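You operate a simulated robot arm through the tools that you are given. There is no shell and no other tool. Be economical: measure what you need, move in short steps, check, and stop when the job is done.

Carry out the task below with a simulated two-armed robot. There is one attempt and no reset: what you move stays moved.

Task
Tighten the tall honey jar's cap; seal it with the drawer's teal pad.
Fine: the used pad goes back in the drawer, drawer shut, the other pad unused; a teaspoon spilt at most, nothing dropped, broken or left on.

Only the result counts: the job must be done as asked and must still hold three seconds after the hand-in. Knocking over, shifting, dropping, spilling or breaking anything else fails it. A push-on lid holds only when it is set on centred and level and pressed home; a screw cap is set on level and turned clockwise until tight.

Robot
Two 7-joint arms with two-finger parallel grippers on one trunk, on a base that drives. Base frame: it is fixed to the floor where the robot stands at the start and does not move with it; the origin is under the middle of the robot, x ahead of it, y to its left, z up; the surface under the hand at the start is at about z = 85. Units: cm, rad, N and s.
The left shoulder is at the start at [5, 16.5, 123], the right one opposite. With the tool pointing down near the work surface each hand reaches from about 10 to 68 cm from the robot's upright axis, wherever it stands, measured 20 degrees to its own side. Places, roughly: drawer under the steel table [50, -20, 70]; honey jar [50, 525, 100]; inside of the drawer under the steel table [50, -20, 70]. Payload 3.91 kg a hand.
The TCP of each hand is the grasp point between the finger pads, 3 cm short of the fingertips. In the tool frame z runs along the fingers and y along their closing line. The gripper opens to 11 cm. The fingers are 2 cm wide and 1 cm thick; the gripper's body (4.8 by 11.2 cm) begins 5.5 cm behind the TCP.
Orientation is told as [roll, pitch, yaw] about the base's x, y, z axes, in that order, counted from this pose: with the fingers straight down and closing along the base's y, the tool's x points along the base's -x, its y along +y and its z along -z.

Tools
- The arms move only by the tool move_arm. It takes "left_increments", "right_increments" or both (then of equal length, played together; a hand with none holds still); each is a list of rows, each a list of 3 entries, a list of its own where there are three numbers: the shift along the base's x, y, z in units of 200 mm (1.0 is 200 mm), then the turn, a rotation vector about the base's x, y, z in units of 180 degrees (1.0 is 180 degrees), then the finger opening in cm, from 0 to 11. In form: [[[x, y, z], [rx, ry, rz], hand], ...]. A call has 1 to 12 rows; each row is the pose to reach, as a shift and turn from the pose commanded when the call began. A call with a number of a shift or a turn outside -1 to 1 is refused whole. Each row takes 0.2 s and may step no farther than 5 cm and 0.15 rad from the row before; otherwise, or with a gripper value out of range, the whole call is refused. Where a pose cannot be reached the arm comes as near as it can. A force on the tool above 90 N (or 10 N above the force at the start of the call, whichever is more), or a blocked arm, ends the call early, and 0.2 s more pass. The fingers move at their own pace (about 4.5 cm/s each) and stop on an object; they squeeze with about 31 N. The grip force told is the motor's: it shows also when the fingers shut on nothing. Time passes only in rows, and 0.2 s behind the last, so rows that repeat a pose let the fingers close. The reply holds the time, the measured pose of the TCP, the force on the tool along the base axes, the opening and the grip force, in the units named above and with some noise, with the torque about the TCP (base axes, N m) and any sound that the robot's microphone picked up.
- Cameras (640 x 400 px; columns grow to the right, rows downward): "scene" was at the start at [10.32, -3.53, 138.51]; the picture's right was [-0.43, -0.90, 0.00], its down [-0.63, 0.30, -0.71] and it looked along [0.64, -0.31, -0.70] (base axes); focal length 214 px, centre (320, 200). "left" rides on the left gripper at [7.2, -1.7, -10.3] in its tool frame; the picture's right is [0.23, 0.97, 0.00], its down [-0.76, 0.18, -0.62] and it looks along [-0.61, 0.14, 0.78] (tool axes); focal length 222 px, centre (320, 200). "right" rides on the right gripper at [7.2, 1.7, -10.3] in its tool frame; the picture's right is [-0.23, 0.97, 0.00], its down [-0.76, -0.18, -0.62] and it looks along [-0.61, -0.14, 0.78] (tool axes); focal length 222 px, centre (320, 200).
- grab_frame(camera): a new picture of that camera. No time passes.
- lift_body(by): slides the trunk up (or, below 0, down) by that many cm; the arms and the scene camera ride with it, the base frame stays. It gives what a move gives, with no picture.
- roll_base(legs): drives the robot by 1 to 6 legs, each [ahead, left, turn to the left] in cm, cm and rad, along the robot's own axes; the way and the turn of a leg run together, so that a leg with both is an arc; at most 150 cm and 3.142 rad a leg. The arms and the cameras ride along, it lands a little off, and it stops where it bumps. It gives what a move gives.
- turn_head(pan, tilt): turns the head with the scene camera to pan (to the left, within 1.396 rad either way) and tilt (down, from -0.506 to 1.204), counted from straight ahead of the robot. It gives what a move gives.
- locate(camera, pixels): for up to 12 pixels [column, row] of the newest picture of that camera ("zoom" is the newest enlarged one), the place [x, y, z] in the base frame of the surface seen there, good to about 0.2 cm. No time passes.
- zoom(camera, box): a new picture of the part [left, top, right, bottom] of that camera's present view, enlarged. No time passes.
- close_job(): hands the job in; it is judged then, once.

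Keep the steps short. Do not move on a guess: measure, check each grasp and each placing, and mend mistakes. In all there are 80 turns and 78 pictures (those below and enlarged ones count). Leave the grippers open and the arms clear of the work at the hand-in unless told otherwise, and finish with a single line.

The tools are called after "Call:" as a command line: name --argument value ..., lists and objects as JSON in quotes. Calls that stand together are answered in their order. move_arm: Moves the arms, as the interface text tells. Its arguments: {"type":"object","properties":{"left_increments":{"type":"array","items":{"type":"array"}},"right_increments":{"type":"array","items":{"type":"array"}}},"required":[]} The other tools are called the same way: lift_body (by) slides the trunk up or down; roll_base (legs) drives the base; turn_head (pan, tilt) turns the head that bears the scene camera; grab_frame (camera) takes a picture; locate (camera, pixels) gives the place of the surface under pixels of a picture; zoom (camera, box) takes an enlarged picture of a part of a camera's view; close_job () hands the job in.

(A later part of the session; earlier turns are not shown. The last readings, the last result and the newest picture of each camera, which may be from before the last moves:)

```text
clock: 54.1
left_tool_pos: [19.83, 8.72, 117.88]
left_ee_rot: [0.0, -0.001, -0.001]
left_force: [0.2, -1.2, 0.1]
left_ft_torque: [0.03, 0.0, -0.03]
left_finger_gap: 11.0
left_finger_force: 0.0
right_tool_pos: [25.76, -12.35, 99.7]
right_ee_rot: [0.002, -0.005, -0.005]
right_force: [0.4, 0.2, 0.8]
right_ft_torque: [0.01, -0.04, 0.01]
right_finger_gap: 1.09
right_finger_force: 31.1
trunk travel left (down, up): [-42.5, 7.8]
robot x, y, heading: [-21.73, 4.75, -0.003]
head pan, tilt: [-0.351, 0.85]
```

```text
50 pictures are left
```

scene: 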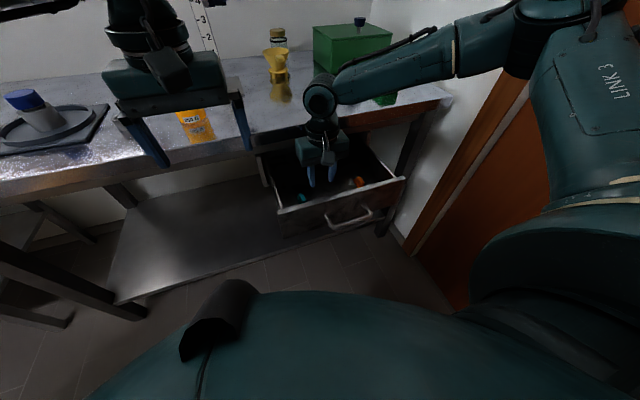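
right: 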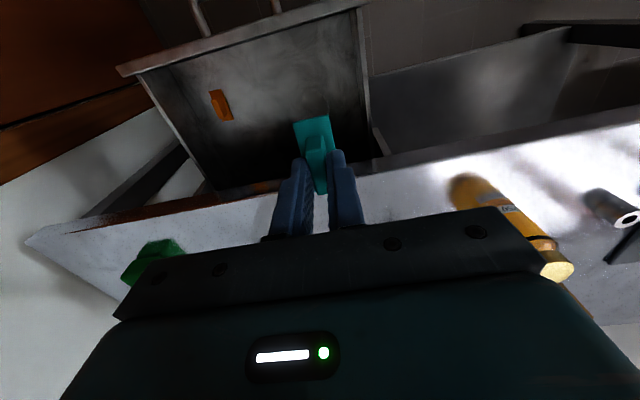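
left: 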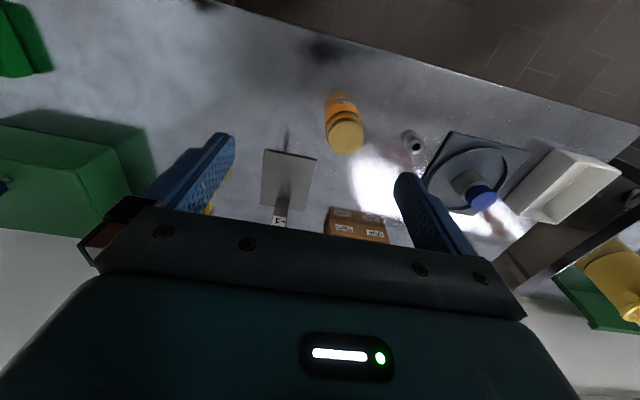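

Pad is held (gap 1.09, plate bottom is 4.1 cm below TCP). I back off 22 cm, turn to face the aisle (+y) and look.

Call:
roll_base --legs '[[-22, 0, 0], [0, 0, 1.571]]'

Call:
turn_head --pan 0 --tilt 0.35

Call:
grab_frame --camera "scene"

```text
clock: 59.6
left_tool_pos: [-46.98, 46.32, 117.78]
left_ee_rot: [0.0, -0.002, 1.558]
left_force: [-0.2, -0.2, -0.3]
left_ft_torque: [0.03, 0.06, -0.01]
left_finger_gap: 11.0
left_finger_force: 0.0
right_tool_pos: [-25.91, 52.04, 99.81]
right_ee_rot: [0.002, -0.007, 1.556]
right_force: [-0.7, 0.1, -0.3]
right_ft_torque: [0.0, -0.01, 0.02]
right_finger_gap: 1.04
right_finger_force: 30.6
trunk travel left (down, up): [-42.5, 7.8]
robot x, y, heading: [-43.53, 4.8, 1.557]
head pan, tilt: [-0.351, 0.85]
```

```text
clock: 60.5
left_tool_pos: [-46.96, 46.28, 117.7]
left_ee_rot: [-0.001, -0.002, 1.557]
left_force: [-1.0, 0.2, 0.8]
left_ft_torque: [-0.01, 0.0, -0.04]
left_finger_gap: 10.97
left_finger_force: 0.0
right_tool_pos: [-25.96, 52.06, 99.75]
right_ee_rot: [0.002, -0.005, 1.556]
right_force: [-0.3, 0.8, -0.6]
right_ft_torque: [0.0, 0.01, -0.01]
right_finger_gap: 1.08
right_finger_force: 31.3
trunk travel left (down, up): [-42.5, 7.8]
robot x, y, heading: [-43.08, 4.75, 1.552]
head pan, tilt: [0.0, 0.351]
```

```text
49 pictures are left
```

scene: 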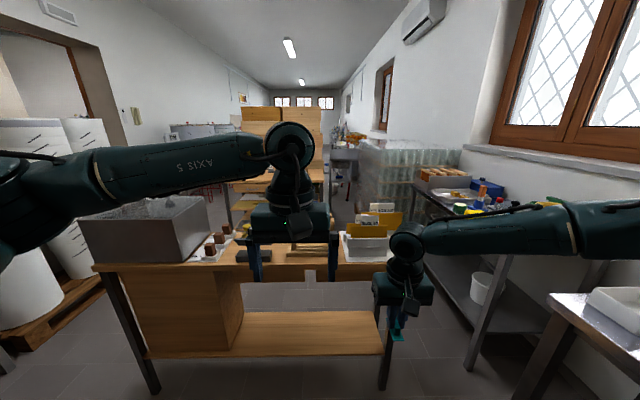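

A bench stands straight ahead; the aisle is to its right. Measuring its edges, the shelf and pallet.

Call:
locate --camera "scene" --pixels '[[385, 385], [467, 370], [150, 390], [530, 395], [413, 185], [362, 180], [350, 195], [325, 190], [340, 160], [356, 250], [378, 255], [385, 215]]'

Call:
zoom --camera "scene" --box '[300, 110, 460, 260]'

```text
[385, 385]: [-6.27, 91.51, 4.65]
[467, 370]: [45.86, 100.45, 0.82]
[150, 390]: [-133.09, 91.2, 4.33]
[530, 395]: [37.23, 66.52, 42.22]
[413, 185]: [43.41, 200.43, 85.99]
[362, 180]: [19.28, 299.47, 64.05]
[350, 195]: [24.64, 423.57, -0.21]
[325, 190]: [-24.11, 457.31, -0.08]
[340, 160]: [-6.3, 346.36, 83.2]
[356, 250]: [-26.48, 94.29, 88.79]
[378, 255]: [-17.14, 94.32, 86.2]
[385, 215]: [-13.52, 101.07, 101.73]
```

```text
2.67 times, centred on (380, 185) of scene
```

zoom: 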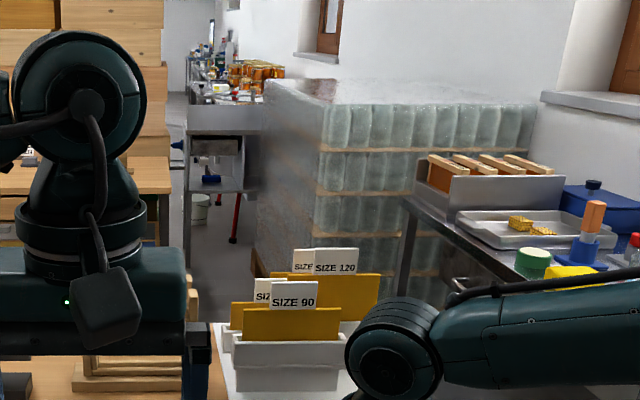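

Checking gap widths: the second bench's right edge, pallet's left face, first bench top edge and the far table.

Call:
locate --camera "zoom" --pixels '[[165, 175], [160, 220], [165, 110], [258, 200], [262, 100], [188, 150], [185, 320], [205, 245], [355, 330], [405, 215], [395, 260], [225, 360]]'

Call:
locate --camera "scene" --pixels '[[375, 325], [380, 275], [100, 290], [150, 350], [440, 250], [510, 260], [398, 335], [240, 320], [440, 330], [420, 380]]'

```text
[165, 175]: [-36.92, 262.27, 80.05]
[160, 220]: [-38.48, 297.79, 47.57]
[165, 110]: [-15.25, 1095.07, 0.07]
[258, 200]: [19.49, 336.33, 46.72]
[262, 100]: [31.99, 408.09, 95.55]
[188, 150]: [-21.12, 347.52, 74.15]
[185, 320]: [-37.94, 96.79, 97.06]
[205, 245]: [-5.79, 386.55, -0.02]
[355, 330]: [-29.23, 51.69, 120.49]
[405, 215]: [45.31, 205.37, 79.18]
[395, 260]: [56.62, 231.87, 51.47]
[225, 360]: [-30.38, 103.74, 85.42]
```

```text
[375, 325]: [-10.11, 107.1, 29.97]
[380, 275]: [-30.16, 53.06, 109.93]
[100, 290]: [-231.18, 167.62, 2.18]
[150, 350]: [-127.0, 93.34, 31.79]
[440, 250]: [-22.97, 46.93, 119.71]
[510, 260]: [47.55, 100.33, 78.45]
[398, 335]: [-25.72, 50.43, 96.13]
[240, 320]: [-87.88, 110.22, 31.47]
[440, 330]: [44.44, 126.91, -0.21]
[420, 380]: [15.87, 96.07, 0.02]
```

The gap beside the first bench is about 47-49 cm (bench corner x -6, table/shelf edges x 36–43), so I want to see my own base width. I yaw the left hand so its camera sees the floor under me.

Call:
move_arm --left_increments '[[[0, 0, 0], [0, 0, -0.045], 11], [[0, 0, 0], [0, 0, -0.09], 11], [[0, 0, 0], [0, 0, -0.135], 11], [[0, 0, 0], [0, 0, -0.18], 11], [[0, 0, 0], [0, 0, -0.225], 11], [[0, 0, 0], [0, 0, -0.27], 11], [[0, 0, 0], [0, 0, -0.315], 11], [[0, 0, 0], [0, 0, -0.36], 11], [[0, 0, 0], [0, 0, -0.405], 11], [[0, 0, 0], [0, 0, -0.45], 11], [[0, 0, 0], [0, 0, -0.475], 11], [[0, 0, 0], [0, 0, -0.5], 11]]'

Call:
grab_frame --camera "left"

Call:
turn_head --pan 0.7 --tilt 0.3

Call:
grab_frame --camera "scene"

```text
clock: 63.1
left_tool_pos: [-45.24, 38.67, 117.04]
left_ee_rot: [0.003, -0.002, -0.012]
left_force: [-0.2, 0.2, 0.4]
left_ft_torque: [0.01, -0.01, -0.01]
left_finger_gap: 11.0
left_finger_force: 0.1
left hand out of reach, approached as far as the arm can: row 10, 11, 12
right_tool_pos: [-25.88, 52.11, 99.74]
right_ee_rot: [0.001, -0.005, 1.555]
right_force: [-0.5, 0.7, -0.1]
right_ft_torque: [0.0, 0.02, -0.03]
right_finger_gap: 1.1
right_finger_force: 31.0
trunk travel left (down, up): [-42.5, 7.8]
robot x, y, heading: [-43.24, 4.59, 1.555]
head pan, tilt: [0.0, 0.351]
```

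```text
47 pictures are left
```

left: 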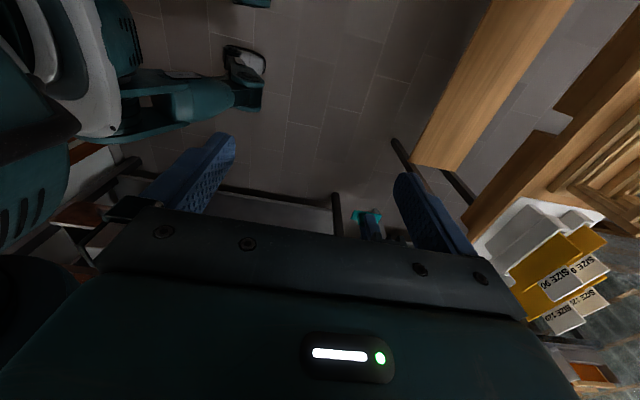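

```text
clock: 64.2
left_tool_pos: [-45.28, 38.6, 117.16]
left_ee_rot: [0.001, -0.002, -0.009]
left_force: [-0.7, 0.6, -0.1]
left_ft_torque: [0.01, -0.03, -0.02]
left_finger_gap: 10.98
left_finger_force: 0.1
right_tool_pos: [-25.89, 52.07, 99.63]
right_ee_rot: [0.002, -0.005, 1.555]
right_force: [-0.2, 0.0, 0.4]
right_ft_torque: [0.02, -0.01, 0.04]
right_finger_gap: 1.07
right_finger_force: 31.0
trunk travel left (down, up): [-42.5, 7.8]
robot x, y, heading: [-43.25, 4.56, 1.555]
head pan, tilt: [0.7, 0.3]
```

```text
46 pictures are left
```

scene: 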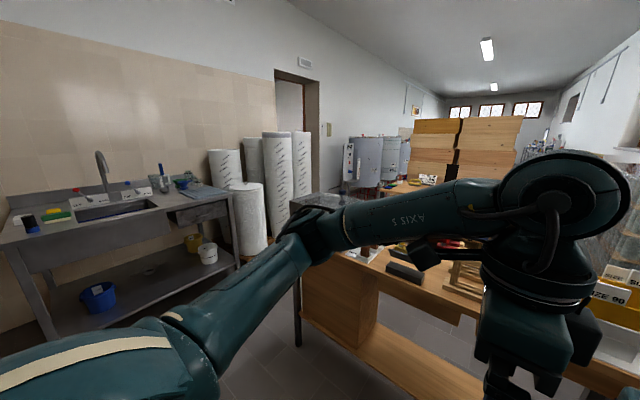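

Measuring my own feet (left picture 245,65; 255,3) and the floor edges in view.

Call:
locate --camera "left" --pixels '[[245, 50], [250, 75], [262, 65], [245, 105], [252, 3], [190, 98], [160, 75], [130, 125], [415, 160], [340, 200], [235, 88]]'

Call:
locate --camera "scene" --pixels '[[298, 345], [248, 255], [300, 190], [235, 225], [410, 200], [440, 310], [415, 325], [350, 165], [268, 235], [240, 190]]'

```text
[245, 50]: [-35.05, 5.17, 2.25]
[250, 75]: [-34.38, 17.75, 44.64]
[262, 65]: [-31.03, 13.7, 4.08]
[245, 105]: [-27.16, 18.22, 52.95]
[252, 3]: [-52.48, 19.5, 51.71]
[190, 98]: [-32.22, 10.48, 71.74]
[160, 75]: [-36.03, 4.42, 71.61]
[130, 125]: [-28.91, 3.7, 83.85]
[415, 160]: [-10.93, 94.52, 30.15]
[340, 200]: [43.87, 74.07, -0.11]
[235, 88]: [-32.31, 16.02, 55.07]
```

```text
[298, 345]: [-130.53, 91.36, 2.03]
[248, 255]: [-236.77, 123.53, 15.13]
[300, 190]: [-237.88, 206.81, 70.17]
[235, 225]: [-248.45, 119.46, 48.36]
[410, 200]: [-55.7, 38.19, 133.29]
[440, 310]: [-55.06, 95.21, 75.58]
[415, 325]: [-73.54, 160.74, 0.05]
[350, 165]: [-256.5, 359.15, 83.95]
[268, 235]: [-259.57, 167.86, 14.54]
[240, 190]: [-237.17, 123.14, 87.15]
```

My feet span only about ±16 cm, so the gap is passable; the elbows are above the furniture. I raise the trunk 7.5 cm, then check elbow positions.

Call:
lift_body --by 7.5

Call:
turn_head --pan -0.6 --tilt 0.45

Call:
grab_frame --camera "scene"

```text
clock: 65.3
left_tool_pos: [-45.42, 38.67, 124.52]
left_ee_rot: [0.0, -0.002, -0.009]
left_force: [0.6, -0.2, 0.3]
left_ft_torque: [-0.02, 0.02, 0.01]
left_finger_gap: 11.01
left_finger_force: 0.0
right_tool_pos: [-25.89, 51.98, 107.19]
right_ee_rot: [0.002, -0.004, 1.555]
right_force: [0.3, 0.1, 0.2]
right_ft_torque: [0.01, 0.02, -0.02]
right_finger_gap: 1.06
right_finger_force: 31.0
trunk travel left (down, up): [-50.0, 0.3]
robot x, y, heading: [-43.37, 4.48, 1.548]
head pan, tilt: [0.7, 0.3]
```

```text
clock: 66.8
left_tool_pos: [-45.37, 38.69, 124.48]
left_ee_rot: [0.003, -0.002, -0.008]
left_force: [-0.4, 0.4, 0.2]
left_ft_torque: [0.01, 0.02, -0.02]
left_finger_gap: 10.98
left_finger_force: 0.1
right_tool_pos: [-25.91, 52.11, 107.15]
right_ee_rot: [0.002, -0.004, 1.556]
right_force: [-0.8, -0.5, -0.8]
right_ft_torque: [0.03, -0.01, 0.0]
right_finger_gap: 1.07
right_finger_force: 31.0
trunk travel left (down, up): [-50.0, 0.3]
robot x, y, heading: [-43.6, 4.86, 1.55]
head pan, tilt: [-0.6, 0.45]
```

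```text
45 pictures are left
```

scene: 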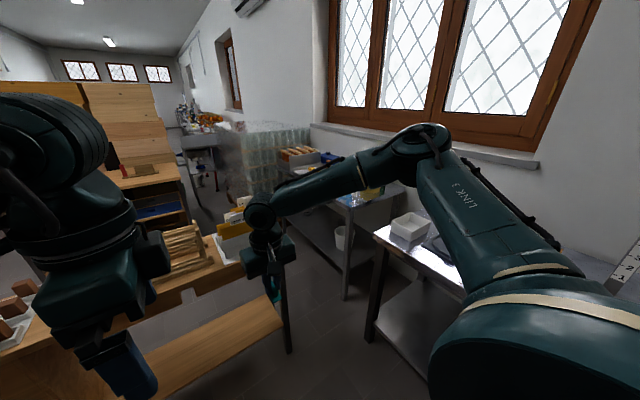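

Call:
locate --camera "scene" --pixels '[[420, 135], [442, 130], [400, 185], [460, 195], [290, 345], [345, 295], [375, 330], [250, 285], [160, 100], [185, 130], [280, 320]]'

```text
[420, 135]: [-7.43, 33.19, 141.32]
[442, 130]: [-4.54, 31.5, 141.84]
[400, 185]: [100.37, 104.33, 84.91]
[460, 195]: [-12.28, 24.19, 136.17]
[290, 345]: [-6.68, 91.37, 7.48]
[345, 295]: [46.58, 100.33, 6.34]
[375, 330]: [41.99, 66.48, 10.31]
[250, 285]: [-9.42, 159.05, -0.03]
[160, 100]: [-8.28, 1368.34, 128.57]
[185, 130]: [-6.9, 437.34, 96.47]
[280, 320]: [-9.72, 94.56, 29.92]
```

Elbows ride at z ~138, above everything here. I drive diagonally into the aisle to about x 14, y 45, then check.

Call:
roll_base --legs '[[40, -57, 0], [0, 0, 0.02]]'

Call:
turn_head --pan 0 --tilt 0.45

Call:
grab_frame --camera "scene"

```text
clock: 72.0
left_tool_pos: [6.47, 76.54, 124.58]
left_ee_rot: [0.001, -0.001, -0.011]
left_force: [-0.2, -0.5, -0.1]
left_ft_torque: [0.02, -0.03, 0.0]
left_finger_gap: 10.99
left_finger_force: 0.0
right_tool_pos: [26.03, 90.03, 107.18]
right_ee_rot: [0.0, -0.003, 1.555]
right_force: [-0.4, -0.6, -0.5]
right_ft_torque: [0.0, 0.03, -0.03]
right_finger_gap: 1.07
right_finger_force: 30.6
trunk travel left (down, up): [-50.0, 0.3]
robot x, y, heading: [8.28, 42.73, 1.551]
head pan, tilt: [-0.6, 0.45]
stopped in leg 1: the robot was blocked; the commanded pose is now the measured one
```

```text
clock: 73.0
left_tool_pos: [6.5, 76.57, 124.73]
left_ee_rot: [0.002, 0.0, -0.012]
left_force: [0.2, 0.5, -0.4]
left_ft_torque: [0.01, -0.02, -0.01]
left_finger_gap: 11.01
left_finger_force: 0.0
right_tool_pos: [25.9, 89.82, 107.26]
right_ee_rot: [0.002, -0.001, 1.555]
right_force: [-0.2, -0.2, -1.0]
right_ft_torque: [0.02, 0.0, -0.01]
right_finger_gap: 1.06
right_finger_force: 30.1
trunk travel left (down, up): [-50.0, 0.3]
robot x, y, heading: [8.15, 42.72, 1.551]
head pan, tilt: [0.0, 0.45]
```

```text
44 pictures are left
```

scene: 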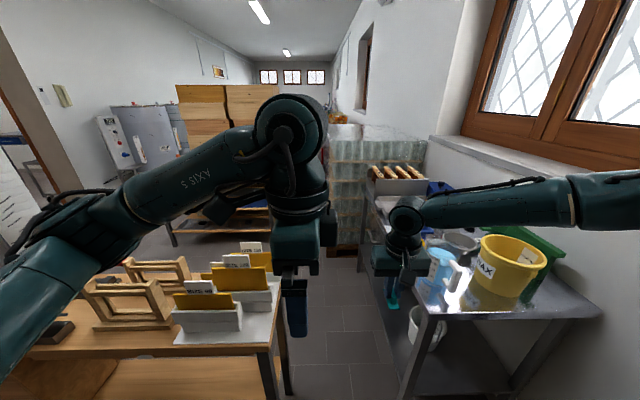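

The base was blocked at x 8.2, y 42.7. I look to the right to see what it touches.

Call:
turn_head --pan -1.3 --tilt 0.9

Call:
grab_frame --camera "scene"

Call:
grab_frame --camera "left"

```text
clock: 74.4
left_tool_pos: [6.51, 76.48, 124.49]
left_ee_rot: [0.002, -0.001, -0.012]
left_force: [0.4, -0.1, -0.2]
left_ft_torque: [0.02, 0.02, -0.03]
left_finger_gap: 11.02
left_finger_force: 0.0
right_tool_pos: [26.05, 89.77, 107.37]
right_ee_rot: [0.001, -0.005, 1.552]
right_force: [-0.2, -0.8, -0.9]
right_ft_torque: [0.02, 0.01, 0.0]
right_finger_gap: 1.06
right_finger_force: 30.7
trunk travel left (down, up): [-50.0, 0.3]
robot x, y, heading: [8.44, 42.62, 1.552]
head pan, tilt: [-1.3, 0.901]
```

```text
43 pictures are left
```

scene: 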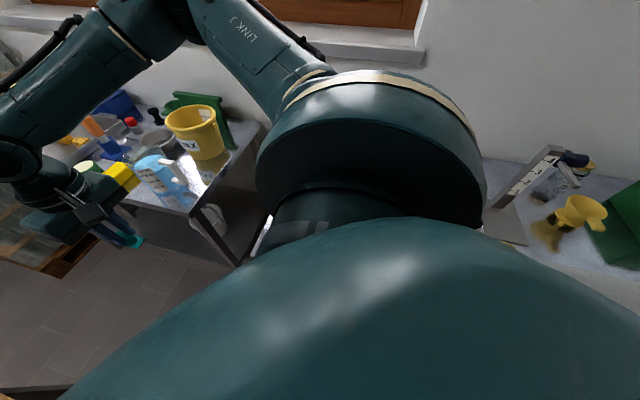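

```text
42 pictures are left
```

left: 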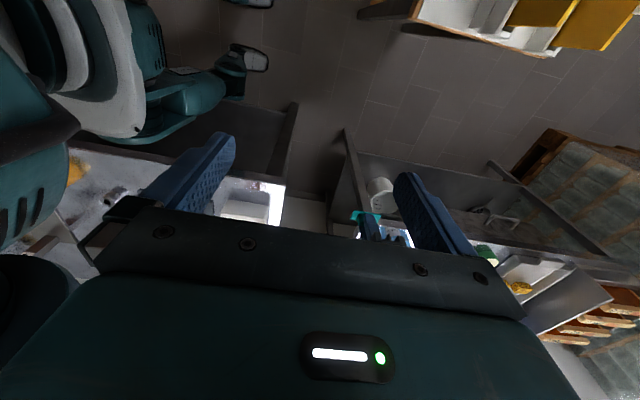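

Call:
locate --camera "left" --pixels '[[138, 128], [120, 135], [95, 120], [130, 60], [200, 90], [235, 75], [150, 152], [100, 146], [255, 180], [385, 20], [440, 45], [270, 5]]'

```text
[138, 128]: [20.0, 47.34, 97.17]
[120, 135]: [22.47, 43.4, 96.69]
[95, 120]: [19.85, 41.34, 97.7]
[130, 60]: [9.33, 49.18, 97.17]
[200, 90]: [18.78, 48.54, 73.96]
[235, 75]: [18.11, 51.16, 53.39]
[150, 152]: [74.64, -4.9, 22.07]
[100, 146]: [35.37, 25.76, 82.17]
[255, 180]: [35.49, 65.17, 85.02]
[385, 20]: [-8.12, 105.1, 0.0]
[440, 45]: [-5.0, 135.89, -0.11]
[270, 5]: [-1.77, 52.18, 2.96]
```

My visible hull is slim, but the footprint stops 27 cm from the table edge, so this gap (48 cm diagonal) won't do. The other side of the first bench (x < -131) looked wide. I go back and sidestep left, and look.

Call:
roll_base --legs '[[-20, 10, 0.02], [0, 100, 0]]'

Call:
turn_head --pan 0.5 --tilt 0.45

Call:
grab_frame --camera "scene"

```text
clock: 84.8
left_tool_pos: [-103.33, 57.51, 124.57]
left_ee_rot: [0.001, -0.001, -0.01]
left_force: [0.2, -0.2, -0.4]
left_ft_torque: [-0.02, -0.03, 0.0]
left_finger_gap: 11.0
left_finger_force: 0.0
right_tool_pos: [-83.82, 70.94, 107.21]
right_ee_rot: [0.002, -0.003, 1.555]
right_force: [-0.1, -0.1, -0.6]
right_ft_torque: [0.0, 0.03, 0.02]
right_finger_gap: 1.09
right_finger_force: 31.1
trunk travel left (down, up): [-50.0, 0.3]
robot x, y, heading: [-101.91, 23.6, 1.555]
head pan, tilt: [-1.3, 0.901]
```

```text
clock: 86.6
left_tool_pos: [-103.19, 57.54, 124.63]
left_ee_rot: [0.001, -0.001, -0.012]
left_force: [0.1, 0.0, 0.2]
left_ft_torque: [0.02, 0.0, 0.02]
left_finger_gap: 11.02
left_finger_force: 0.1
right_tool_pos: [-83.8, 70.94, 107.15]
right_ee_rot: [0.002, -0.004, 1.555]
right_force: [0.0, -0.4, -0.7]
right_ft_torque: [0.0, -0.02, 0.01]
right_finger_gap: 1.08
right_finger_force: 31.2
trunk travel left (down, up): [-50.0, 0.3]
robot x, y, heading: [-101.52, 23.94, 1.557]
head pan, tilt: [0.499, 0.45]
```

```text
41 pictures are left
```

scene: 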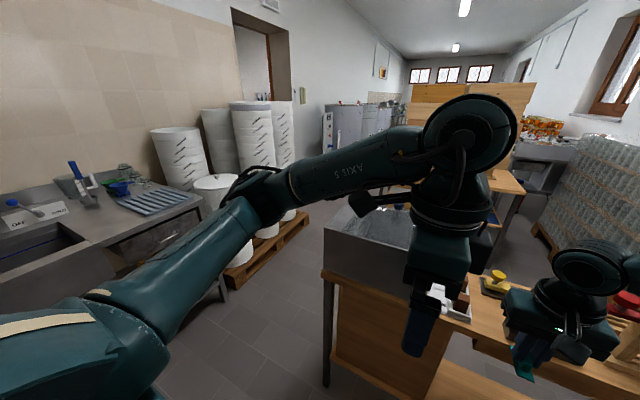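

Call:
locate --camera "scene" --pixels '[[326, 385], [310, 215], [230, 285], [222, 300], [200, 200], [320, 265], [525, 195], [540, 225], [400, 165], [470, 205], [330, 165], [580, 262]]'

Call:
zoom --camera "scene" --box '[280, 60, 600, 260]'

```text
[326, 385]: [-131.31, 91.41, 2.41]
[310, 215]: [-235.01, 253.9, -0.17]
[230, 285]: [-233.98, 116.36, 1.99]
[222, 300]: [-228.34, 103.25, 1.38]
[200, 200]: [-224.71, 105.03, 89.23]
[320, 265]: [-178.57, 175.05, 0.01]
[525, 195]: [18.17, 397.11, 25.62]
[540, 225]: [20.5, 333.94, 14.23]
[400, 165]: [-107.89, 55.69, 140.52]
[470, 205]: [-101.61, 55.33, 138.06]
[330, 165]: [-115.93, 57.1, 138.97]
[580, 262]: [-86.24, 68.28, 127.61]
```

```text
2.00 times, centred on (440, 160) of scene
```

zoom: 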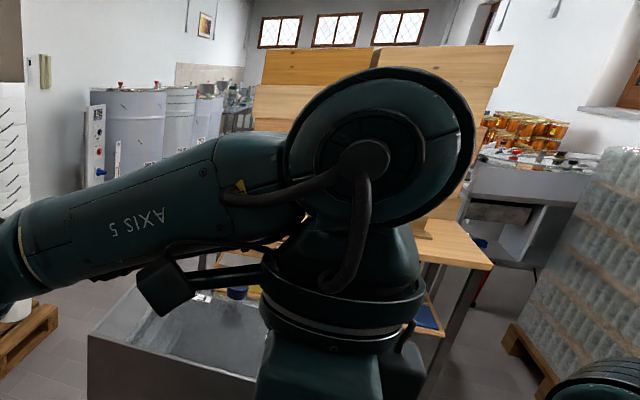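

The passage left of the bench is ~90 cm wide (x -131 to about -225). I go to x -170 and ahead to y ~150, then look.

Call:
roll_base --legs '[[0, 68, 0.014], [140, 0, 0]]'

Call:
turn_head --pan -0.5 --tilt 0.4

Call:
grab_frame --camera "scene"

```text
clock: 99.6
left_tool_pos: [-171.11, 198.07, 124.64]
left_ee_rot: [0.002, -0.002, 0.0]
left_force: [0.4, -0.5, 0.0]
left_ft_torque: [-0.02, 0.02, 0.01]
left_finger_gap: 11.0
left_finger_force: 0.1
right_tool_pos: [-151.74, 211.49, 107.14]
right_ee_rot: [0.002, -0.003, 1.562]
right_force: [0.4, 0.1, -0.5]
right_ft_torque: [0.03, -0.01, -0.01]
right_finger_gap: 1.07
right_finger_force: 30.8
trunk travel left (down, up): [-50.0, 0.3]
robot x, y, heading: [-169.13, 163.77, 1.559]
head pan, tilt: [0.499, 0.45]
```

```text
clock: 100.9
left_tool_pos: [-171.1, 198.11, 124.64]
left_ee_rot: [0.0, -0.003, -0.001]
left_force: [0.2, 0.7, -0.5]
left_ft_torque: [-0.02, 0.01, 0.02]
left_finger_gap: 10.99
left_finger_force: 0.0
right_tool_pos: [-151.8, 211.39, 107.19]
right_ee_rot: [0.0, -0.002, 1.563]
right_force: [-0.1, 0.0, -0.3]
right_ft_torque: [-0.03, 0.0, 0.02]
right_finger_gap: 1.05
right_finger_force: 31.3
trunk travel left (down, up): [-50.0, 0.3]
robot x, y, heading: [-169.22, 164.14, 1.557]
head pan, tilt: [-0.499, 0.4]
```

```text
39 pictures are left
```

scene: 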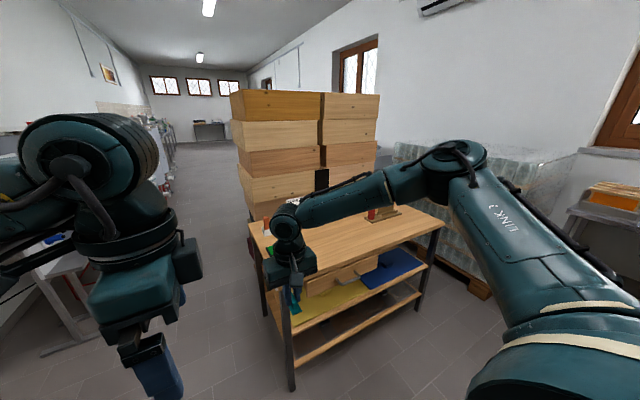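

Left of the second bench there is a wide aisle to the far end. Measuring its limits.

Call:
locate --camera "scene" --pixels '[[292, 388], [265, 315], [85, 345], [95, 320], [180, 180], [232, 90], [235, 180], [320, 90], [205, 170], [175, 250], [40, 260], [425, 300]]'

Call:
zoom --camera "scene" --box '[130, 70, 290, 190]'

```text
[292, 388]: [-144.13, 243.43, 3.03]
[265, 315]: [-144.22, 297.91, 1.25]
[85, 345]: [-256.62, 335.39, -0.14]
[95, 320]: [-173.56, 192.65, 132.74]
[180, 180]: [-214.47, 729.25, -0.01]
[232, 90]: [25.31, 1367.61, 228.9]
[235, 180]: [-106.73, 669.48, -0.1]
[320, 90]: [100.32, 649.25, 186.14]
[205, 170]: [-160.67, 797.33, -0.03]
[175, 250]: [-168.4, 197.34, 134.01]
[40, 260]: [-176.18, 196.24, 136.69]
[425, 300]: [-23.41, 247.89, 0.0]
```

```text
3.33 times, centred on (210, 130) of scene
```

zoom: 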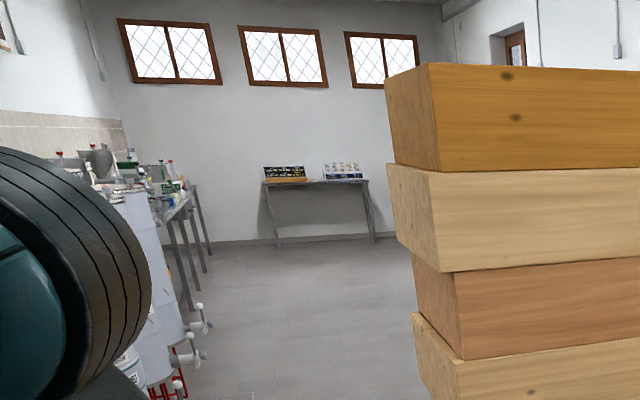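

Checking the left side (tanks) before passing.

Call:
turn_head --pan 0.35 --tilt 0.4

Call:
grab_frame --camera "scene"

```text
clock: 102.0
left_tool_pos: [-171.15, 198.05, 124.6]
left_ee_rot: [0.002, -0.001, -0.001]
left_force: [0.1, -0.5, -0.4]
left_ft_torque: [-0.02, -0.01, 0.03]
left_finger_gap: 11.0
left_finger_force: 0.1
right_tool_pos: [-151.88, 211.51, 107.22]
right_ee_rot: [0.002, -0.001, 1.561]
right_force: [-0.8, 0.3, -0.1]
right_ft_torque: [0.01, 0.01, 0.01]
right_finger_gap: 1.08
right_finger_force: 30.9
trunk travel left (down, up): [-50.0, 0.3]
robot x, y, heading: [-168.83, 164.3, 1.563]
head pan, tilt: [0.351, 0.4]
```

```text
37 pictures are left
```

scene: 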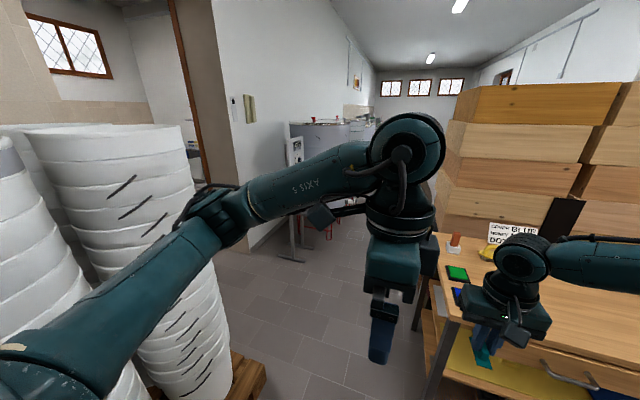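

Call:
locate --camera "scene" --pixels '[[295, 260], [300, 235], [262, 375], [215, 290], [195, 160], [185, 235], [440, 190], [448, 140], [325, 240], [295, 145], [220, 200], [240, 245]]'

```text
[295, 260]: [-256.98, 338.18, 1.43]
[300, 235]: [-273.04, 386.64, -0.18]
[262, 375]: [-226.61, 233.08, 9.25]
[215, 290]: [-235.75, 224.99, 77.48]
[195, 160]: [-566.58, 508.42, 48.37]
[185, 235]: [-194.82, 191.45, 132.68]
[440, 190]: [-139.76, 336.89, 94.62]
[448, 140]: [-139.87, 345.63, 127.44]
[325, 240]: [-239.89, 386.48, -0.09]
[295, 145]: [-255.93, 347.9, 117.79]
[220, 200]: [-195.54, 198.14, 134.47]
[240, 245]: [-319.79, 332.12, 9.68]
```

Aisle is x -144 to -226; left elbow only reaches 28 cm out. I drive at x -190 to about y 400.

Call:
roll_base --legs '[[0, 21, 0.01], [120, 0, 0], [110, 0, 0]]'

Call:
turn_head --pan -0.5 --tilt 0.35

Call:
grab_frame --camera "scene"

```text
clock: 114.6
left_tool_pos: [-189.63, 417.52, 124.99]
left_ee_rot: [0.008, 0.01, -0.007]
left_force: [0.3, 0.5, 0.4]
left_ft_torque: [-0.01, 0.0, 0.01]
left_finger_gap: 11.01
left_finger_force: 0.0
right_tool_pos: [-170.92, 431.42, 107.63]
right_ee_rot: [0.014, -0.017, 1.568]
right_force: [0.2, -0.2, -1.4]
right_ft_torque: [-0.01, 0.01, 0.01]
right_finger_gap: 1.05
right_finger_force: 30.8
trunk travel left (down, up): [-50.0, 0.3]
robot x, y, heading: [-188.72, 384.73, 1.564]
head pan, tilt: [0.351, 0.4]
stopped in leg 3: the robot was blocked; the commanded pose is now the measured one
```

```text
clock: 115.8
left_tool_pos: [-189.56, 417.46, 125.04]
left_ee_rot: [0.009, 0.012, -0.008]
left_force: [-0.1, 1.0, -0.2]
left_ft_torque: [-0.01, -0.02, 0.02]
left_finger_gap: 11.0
left_finger_force: 0.1
right_tool_pos: [-170.97, 431.43, 107.57]
right_ee_rot: [0.016, -0.018, 1.566]
right_force: [-0.3, -0.2, -0.8]
right_ft_torque: [0.04, -0.03, -0.02]
right_finger_gap: 1.1
right_finger_force: 30.6
trunk travel left (down, up): [-50.0, 0.3]
robot x, y, heading: [-189.29, 384.99, 1.567]
head pan, tilt: [-0.499, 0.351]
```

```text
36 pictures are left
```

scene: 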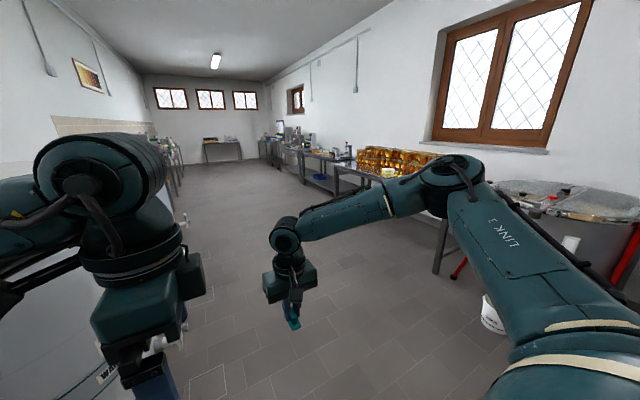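

Blocked near the tank's valve on the left (y 385). The floor to the right is open; measuring it and the honey table before sidestepping.

Call:
locate --camera "scene" --pixels '[[437, 270], [335, 195], [455, 275], [345, 160], [365, 170], [385, 172], [390, 155], [480, 320], [300, 180], [185, 225], [165, 345], [500, 345]]'

Call:
zoom --camera "scene" --box '[280, 110, 480, 235]'

```text
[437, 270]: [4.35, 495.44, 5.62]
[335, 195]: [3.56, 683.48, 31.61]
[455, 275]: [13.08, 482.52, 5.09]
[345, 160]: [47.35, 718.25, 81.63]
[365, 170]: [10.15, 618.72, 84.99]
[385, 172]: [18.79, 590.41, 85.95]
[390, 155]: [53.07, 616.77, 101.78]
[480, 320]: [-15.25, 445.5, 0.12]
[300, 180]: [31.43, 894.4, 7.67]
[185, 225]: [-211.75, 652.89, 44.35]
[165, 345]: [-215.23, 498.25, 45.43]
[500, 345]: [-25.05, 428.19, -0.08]
```

```text
3.20 times, centred on (380, 172) of scene
```

zoom: 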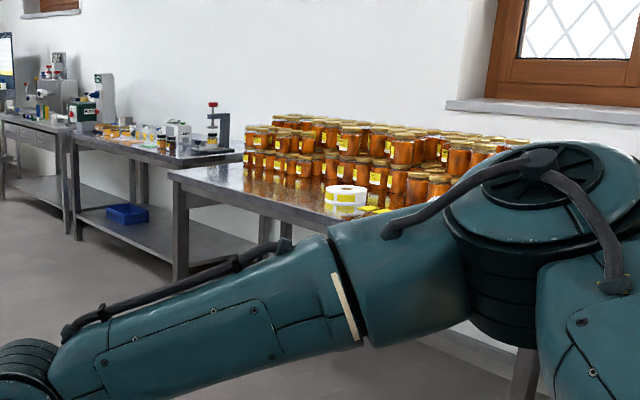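

Honey table front edge is at x ≈ 4, y 495–620. I sidestep right 10, go ahead 45, and then diagonal right toward the honey table, turning to face it.

Call:
roll_base --legs '[[0, -10, 0], [45, -5, 0], [60, -80, 0]]'

```text
clock: 126.7
left_tool_pos: [-95.79, 523.86, 124.5]
left_ee_rot: [-0.005, -0.003, 0.008]
left_force: [-0.4, 0.6, 0.1]
left_ft_torque: [-0.04, -0.02, -0.01]
left_finger_gap: 11.0
left_finger_force: 0.1
right_tool_pos: [-76.95, 537.54, 107.16]
right_ee_rot: [0.0, -0.004, 1.575]
right_force: [-0.3, -0.2, -0.6]
right_ft_torque: [0.01, 0.02, -0.02]
right_finger_gap: 1.06
right_finger_force: 31.1
trunk travel left (down, up): [-50.0, 0.3]
robot x, y, heading: [-93.3, 489.95, 1.572]
head pan, tilt: [-0.499, 0.351]
```

Now I turn to face the honey table (+x), shift to y 525 and look.

Call:
roll_base --legs '[[0, 0, -1.572], [20, 35, 0]]'

Call:
turn_head --pan 0 --tilt 0.4

Call:
grab_frame --camera "scene"

```text
clock: 134.1
left_tool_pos: [-39.93, 527.63, 124.58]
left_ee_rot: [-0.006, -0.003, -1.558]
left_force: [0.2, -0.8, -0.2]
left_ft_torque: [0.02, 0.0, 0.0]
left_finger_gap: 10.99
left_finger_force: 0.3
right_tool_pos: [-26.06, 508.82, 107.28]
right_ee_rot: [0.002, -0.004, 0.012]
right_force: [0.0, -0.2, -1.1]
right_ft_torque: [0.05, 0.0, -0.01]
right_finger_gap: 1.07
right_finger_force: 31.1
trunk travel left (down, up): [-50.0, 0.3]
robot x, y, heading: [-73.79, 525.21, 0.013]
head pan, tilt: [-0.499, 0.351]
```

```text
clock: 135.1
left_tool_pos: [-39.98, 527.67, 124.5]
left_ee_rot: [-0.005, -0.003, -1.556]
left_force: [0.2, -1.2, -0.7]
left_ft_torque: [0.0, -0.02, 0.02]
left_finger_gap: 11.01
left_finger_force: 0.1
right_tool_pos: [-25.89, 508.62, 107.2]
right_ee_rot: [0.003, -0.004, 0.012]
right_force: [0.3, -0.3, -0.5]
right_ft_torque: [-0.01, -0.01, 0.01]
right_finger_gap: 1.08
right_finger_force: 30.9
trunk travel left (down, up): [-50.0, 0.3]
robot x, y, heading: [-73.41, 525.13, 0.012]
head pan, tilt: [0.0, 0.4]
```

```text
34 pictures are left
```

scene: 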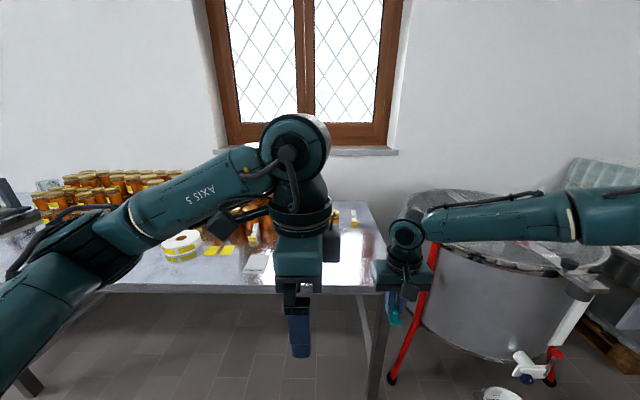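

The left hand hides the table middle. I move it 18 cm left while turning it back, then look again.

Call:
move_arm --left_increments '[[[0, 0.1, 0], [0, 0, 0.045], 11], [[0, 0.2, 0], [0, 0, 0.09], 11], [[0, 0.3, 0], [0, 0, 0.135], 11], [[0, 0.4, 0], [0, 0, 0.18], 11], [[0, 0.5, 0], [0, 0, 0.225], 11], [[0, 0.6, 0], [0, 0, 0.27], 11], [[0, 0.7, 0], [0, 0, 0.315], 11], [[0, 0.8, 0], [0, 0, 0.36], 11], [[0, 0.9, 0], [0, 0, 0.405], 11], [[0, 0.95, 0], [0, 0, 0.45], 11], [[0, 0.95, 0], [0, 0, 0.475], 11], [[0, 0.95, 0], [0, 0, 0.496], 11]]'

Call:
zoom --camera "scene" --box '[140, 160, 420, 335]'

```text
clock: 137.7
left_tool_pos: [-39.9, 546.63, 124.48]
left_ee_rot: [-0.004, -0.002, 0.005]
left_force: [0.0, -0.4, 0.2]
left_ft_torque: [0.0, 0.02, -0.01]
left_finger_gap: 10.98
left_finger_force: 0.0
right_tool_pos: [-26.08, 508.77, 107.23]
right_ee_rot: [0.001, -0.003, 0.012]
right_force: [-0.7, 0.7, -1.0]
right_ft_torque: [0.0, 0.0, -0.02]
right_finger_gap: 1.09
right_finger_force: 31.2
trunk travel left (down, up): [-50.0, 0.3]
robot x, y, heading: [-73.62, 524.82, 0.013]
head pan, tilt: [0.0, 0.4]
```

```text
2.29 times, centred on (280, 248) of scene
```

zoom: 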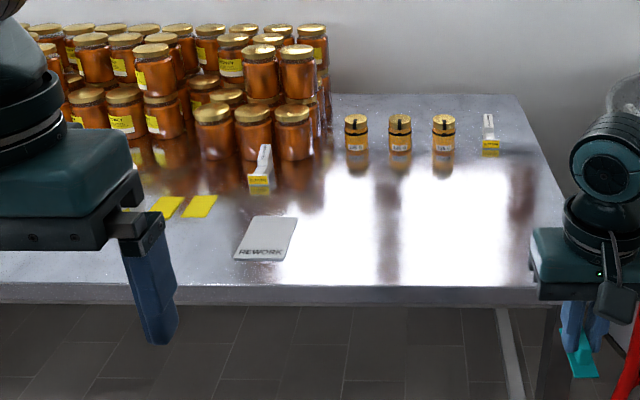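

I see three small jars with marked caps, two white label holders and a "REWORK" card. Zooming in and measuring.

Call:
locate --camera "zoom" --pixels '[[357, 119], [400, 119], [444, 119], [357, 158], [400, 156], [444, 156], [265, 180], [488, 145], [265, 235], [300, 295], [293, 110], [510, 295]]'

Call:
zoom --camera "scene" --box '[240, 190, 368, 280]'

```text
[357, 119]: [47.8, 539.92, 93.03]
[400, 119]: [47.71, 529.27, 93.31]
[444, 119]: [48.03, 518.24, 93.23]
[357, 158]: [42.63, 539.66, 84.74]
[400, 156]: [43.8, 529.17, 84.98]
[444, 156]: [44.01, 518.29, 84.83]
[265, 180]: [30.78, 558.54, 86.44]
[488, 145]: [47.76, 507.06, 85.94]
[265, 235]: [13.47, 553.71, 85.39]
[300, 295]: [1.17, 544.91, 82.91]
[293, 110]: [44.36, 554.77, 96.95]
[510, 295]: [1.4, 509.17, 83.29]
```

```text
4.44 times, centred on (304, 235) of scene
```

zoom: 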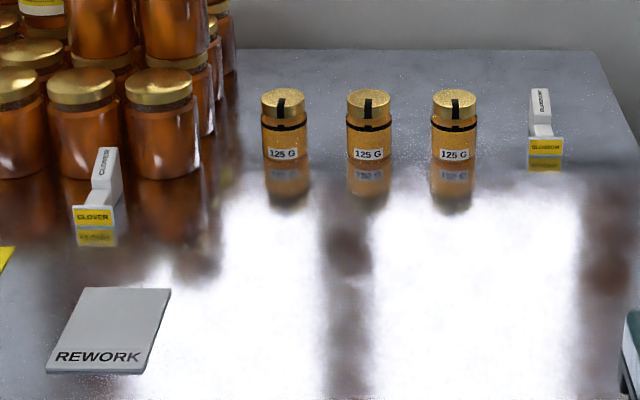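

The three 125 G jars appear small and sealed with black strips. I look to the left part of the table for a tall jar, and drive nothing yet.

Call:
turn_head --pan 0.75 --tilt 0.3

Call:
grab_frame --camera "scene"

Call:
grab_frame --camera "left"

```text
clock: 138.8
left_tool_pos: [-39.92, 546.65, 124.49]
left_ee_rot: [-0.006, -0.004, 0.003]
left_force: [0.0, 0.8, -0.1]
left_ft_torque: [0.03, 0.05, 0.0]
left_finger_gap: 11.02
left_finger_force: 0.1
right_tool_pos: [-26.0, 508.78, 107.08]
right_ee_rot: [0.0, -0.005, 0.011]
right_force: [-0.7, -0.4, -0.4]
right_ft_torque: [0.03, 0.03, -0.02]
right_finger_gap: 1.07
right_finger_force: 30.9
trunk travel left (down, up): [-50.0, 0.3]
robot x, y, heading: [-73.35, 525.07, 0.01]
head pan, tilt: [0.75, 0.3]
```

```text
31 pictures are left
```

scene: 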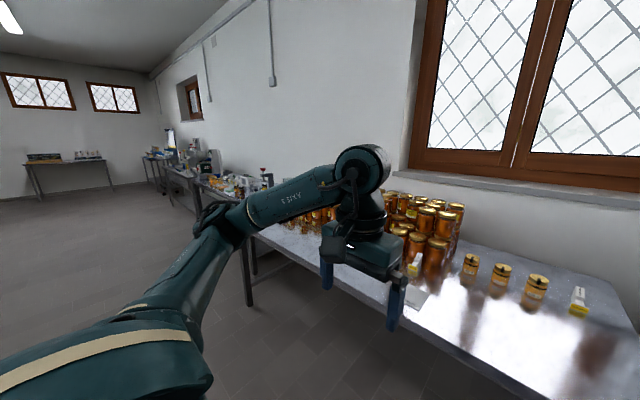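

```text
30 pictures are left
```

left: 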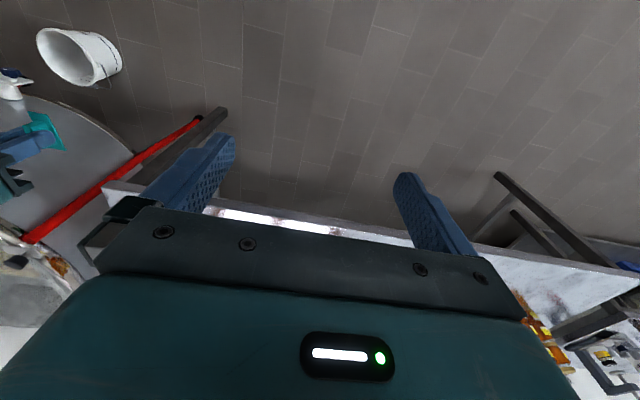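

No lone tall jar so far. I zoom into the jar stack and the three jars from this view to find the one that differs.

Call:
zoom --camera "scene" --box '[240, 170, 480, 310]'

Call:
zoom --camera "scene" --box '[440, 235, 600, 325]'

```text
2.67 times, centred on (360, 240) of scene
```

zoom: 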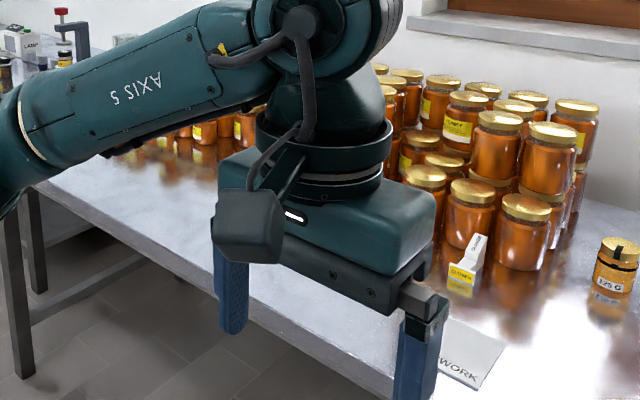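

```text
4.00 times, centred on (520, 280) of scene
```

zoom: 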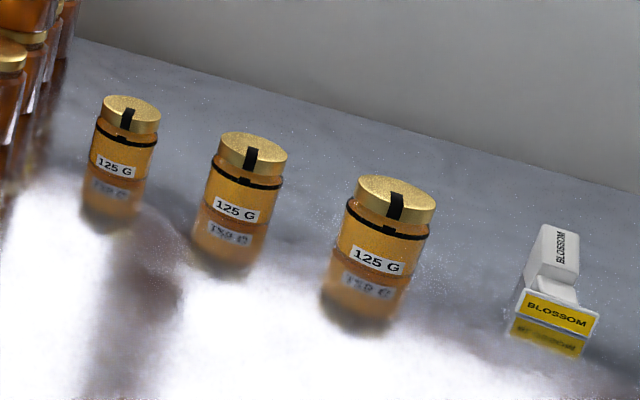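

None of these is a lone tall jar: three short 125 G jars with their cap ticks aligned over the ring marks, the rest bulk stock. The only taller labelled honey jar I saw was the lone "250 G" one on the first steel table at [48, 8], whose cap showed no tick. I'll go back the proven way and inspect it, pad in hand.

Call:
roll_base --legs '[[-20, -35, 0], [0, 0, 1.558], [-60, 80, 0], [-45, 5, 0], [0, 10, 0], [-110, 0, 0]]'

```text
clock: 154.9
left_tool_pos: [-195.05, 434.81, 123.95]
left_ee_rot: [0.008, 0.02, 1.44]
left_force: [-0.8, 0.4, -0.7]
left_ft_torque: [-0.06, -0.03, -0.01]
left_finger_gap: 11.01
left_finger_force: 0.1
right_tool_pos: [-159.03, 447.01, 106.72]
right_ee_rot: [0.014, 0.004, 1.53]
right_force: [0.0, 0.3, -0.6]
right_ft_torque: [0.01, 0.02, 0.02]
right_finger_gap: 1.07
right_finger_force: 31.2
trunk travel left (down, up): [-50.0, 0.3]
robot x, y, heading: [-178.76, 400.06, 1.534]
head pan, tilt: [0.75, 0.3]
stopped in leg 4: the robot was blocked; the commanded pose is now the measured one
```

Blocked: the left hand is 19 cm farther left now and seems to have touched something. Looking there.

Call:
turn_head --pan 0.6 --tilt 0.5

Call:
grab_frame --camera "scene"

```text
clock: 155.7
left_tool_pos: [-194.96, 434.88, 123.94]
left_ee_rot: [0.01, 0.018, 1.442]
left_force: [0.0, 0.1, 0.1]
left_ft_torque: [0.02, -0.06, 0.03]
left_finger_gap: 11.01
left_finger_force: 0.1
right_tool_pos: [-159.08, 447.14, 106.41]
right_ee_rot: [0.013, 0.006, 1.535]
right_force: [-0.2, -0.9, -0.4]
right_ft_torque: [-0.03, -0.02, -0.03]
right_finger_gap: 1.07
right_finger_force: 30.9
trunk travel left (down, up): [-50.0, 0.3]
robot x, y, heading: [-178.7, 399.63, 1.535]
head pan, tilt: [0.6, 0.499]
```

```text
27 pictures are left
```

scene: 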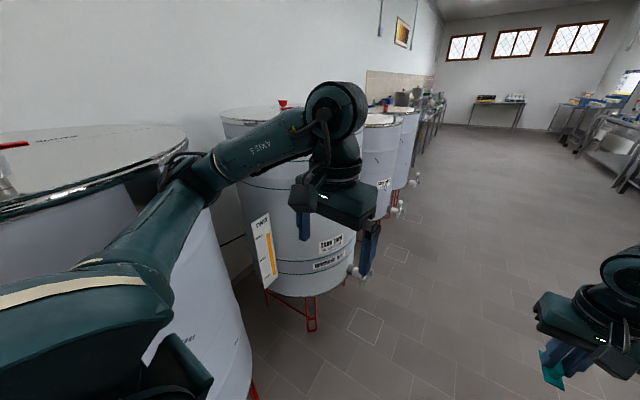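

The left elbow is touching the first tank's lid. I step 7 cm right, pull the left hand in by 18 cm, then continue.

Call:
roll_base --legs '[[3, -7, 0.03]]'

Call:
move_arm --left_increments '[[[0.2, 0, 0], [0, 0, 0], 11], [[0.4, 0, 0], [0, 0, 0], 11], [[0.6, 0, 0], [0, 0, 0], 11], [[0.8, 0, 0], [0, 0, 0], 11], [[1.0, 0, 0], [0, 0, 0], 11], [[1.0, 0, 0], [0, 0, 0], 11]]'

Call:
turn_head --pan 1.3 --tilt 0.6

Call:
grab_frame --camera "scene"

```text
clock: 156.3
left_tool_pos: [-194.82, 434.39, 124.14]
left_ee_rot: [0.006, 0.013, 1.424]
left_force: [1.0, 0.7, -0.7]
left_ft_torque: [-0.02, 0.01, 0.0]
left_finger_gap: 11.0
left_finger_force: 0.2
right_tool_pos: [-159.14, 446.83, 106.89]
right_ee_rot: [0.009, 0.002, 1.531]
right_force: [0.8, -0.3, -0.1]
right_ft_torque: [0.0, 0.06, 0.0]
right_finger_gap: 1.06
right_finger_force: 30.8
trunk travel left (down, up): [-50.0, 0.3]
robot x, y, heading: [-178.61, 399.88, 1.529]
head pan, tilt: [0.6, 0.499]
stopped in leg 1: the robot was blocked; the commanded pose is now the measured one
```

```text
clock: 157.7
left_tool_pos: [-175.75, 434.13, 124.11]
left_ee_rot: [0.0, 0.009, 1.432]
left_force: [-0.4, 0.1, -0.4]
left_ft_torque: [0.02, -0.04, 0.01]
left_finger_gap: 10.99
left_finger_force: 0.0
right_tool_pos: [-159.86, 446.62, 107.13]
right_ee_rot: [0.002, -0.003, 1.533]
right_force: [-0.2, 0.5, 0.0]
right_ft_torque: [0.01, -0.02, 0.01]
right_finger_gap: 1.11
right_finger_force: 31.2
trunk travel left (down, up): [-50.0, 0.3]
robot x, y, heading: [-178.77, 399.32, 1.533]
head pan, tilt: [0.6, 0.499]
```

```text
clock: 158.8
left_tool_pos: [-175.68, 434.07, 124.05]
left_ee_rot: [0.0, 0.009, 1.433]
left_force: [0.1, 0.2, -0.4]
left_ft_torque: [-0.03, -0.02, 0.03]
left_finger_gap: 10.99
left_finger_force: 0.1
right_tool_pos: [-159.76, 446.59, 107.23]
right_ee_rot: [0.002, -0.003, 1.531]
right_force: [-0.1, 0.6, -0.1]
right_ft_torque: [-0.01, -0.01, 0.0]
right_finger_gap: 1.06
right_finger_force: 31.6
trunk travel left (down, up): [-50.0, 0.3]
robot x, y, heading: [-178.36, 400.07, 1.537]
head pan, tilt: [1.3, 0.6]
```

```text
26 pictures are left
```

scene: 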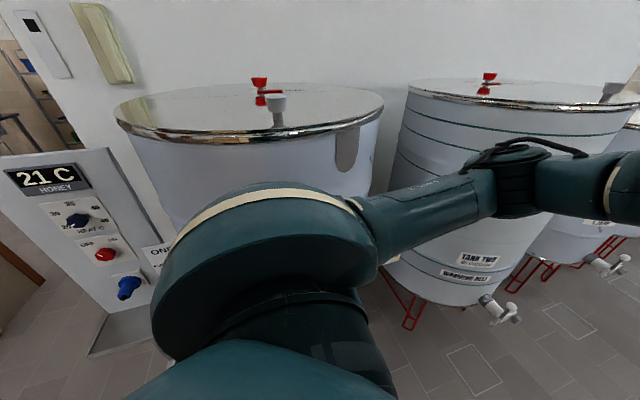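

The left arm is pulled in now. I step right 10 cm away from the tanks, checking it moves freely.

Call:
roll_base --legs '[[0, -8, 0.035], [-18, 0, 0]]'

```text
clock: 161.3
left_tool_pos: [-169.01, 416.04, 124.08]
left_ee_rot: [-0.002, 0.009, 1.471]
left_force: [-0.3, -0.5, 0.8]
left_ft_torque: [0.01, 0.0, 0.03]
left_finger_gap: 11.01
left_finger_force: 0.0
right_tool_pos: [-153.55, 429.17, 107.21]
right_ee_rot: [0.002, -0.003, 1.569]
right_force: [0.6, 0.3, -0.3]
right_ft_torque: [0.03, 0.0, 0.02]
right_finger_gap: 1.09
right_finger_force: 31.2
trunk travel left (down, up): [-50.0, 0.3]
robot x, y, heading: [-170.68, 381.6, 1.571]
head pan, tilt: [1.3, 0.6]
```

Free again. Now left 16 to x -187 and back along the aisle past the hives.

Call:
roll_base --legs '[[0, 17, 0], [-110, 0, 0], [-108, 0, 0], [0, -17, 0], [-140, 0, 0], [0, -60, 0]]'

```text
clock: 187.5
left_tool_pos: [-108.67, 58.35, 124.08]
left_ee_rot: [-0.001, 0.009, 1.463]
left_force: [-0.3, -0.1, -0.3]
left_ft_torque: [0.0, -0.02, 0.02]
left_finger_gap: 11.02
left_finger_force: 0.2
right_tool_pos: [-92.95, 71.21, 107.15]
right_ee_rot: [0.002, -0.004, 1.563]
right_force: [0.5, -0.6, -0.6]
right_ft_torque: [-0.02, 0.0, -0.04]
right_finger_gap: 1.06
right_finger_force: 31.0
trunk travel left (down, up): [-50.0, 0.3]
robot x, y, heading: [-110.25, 23.95, 1.564]
head pan, tilt: [1.3, 0.6]
```

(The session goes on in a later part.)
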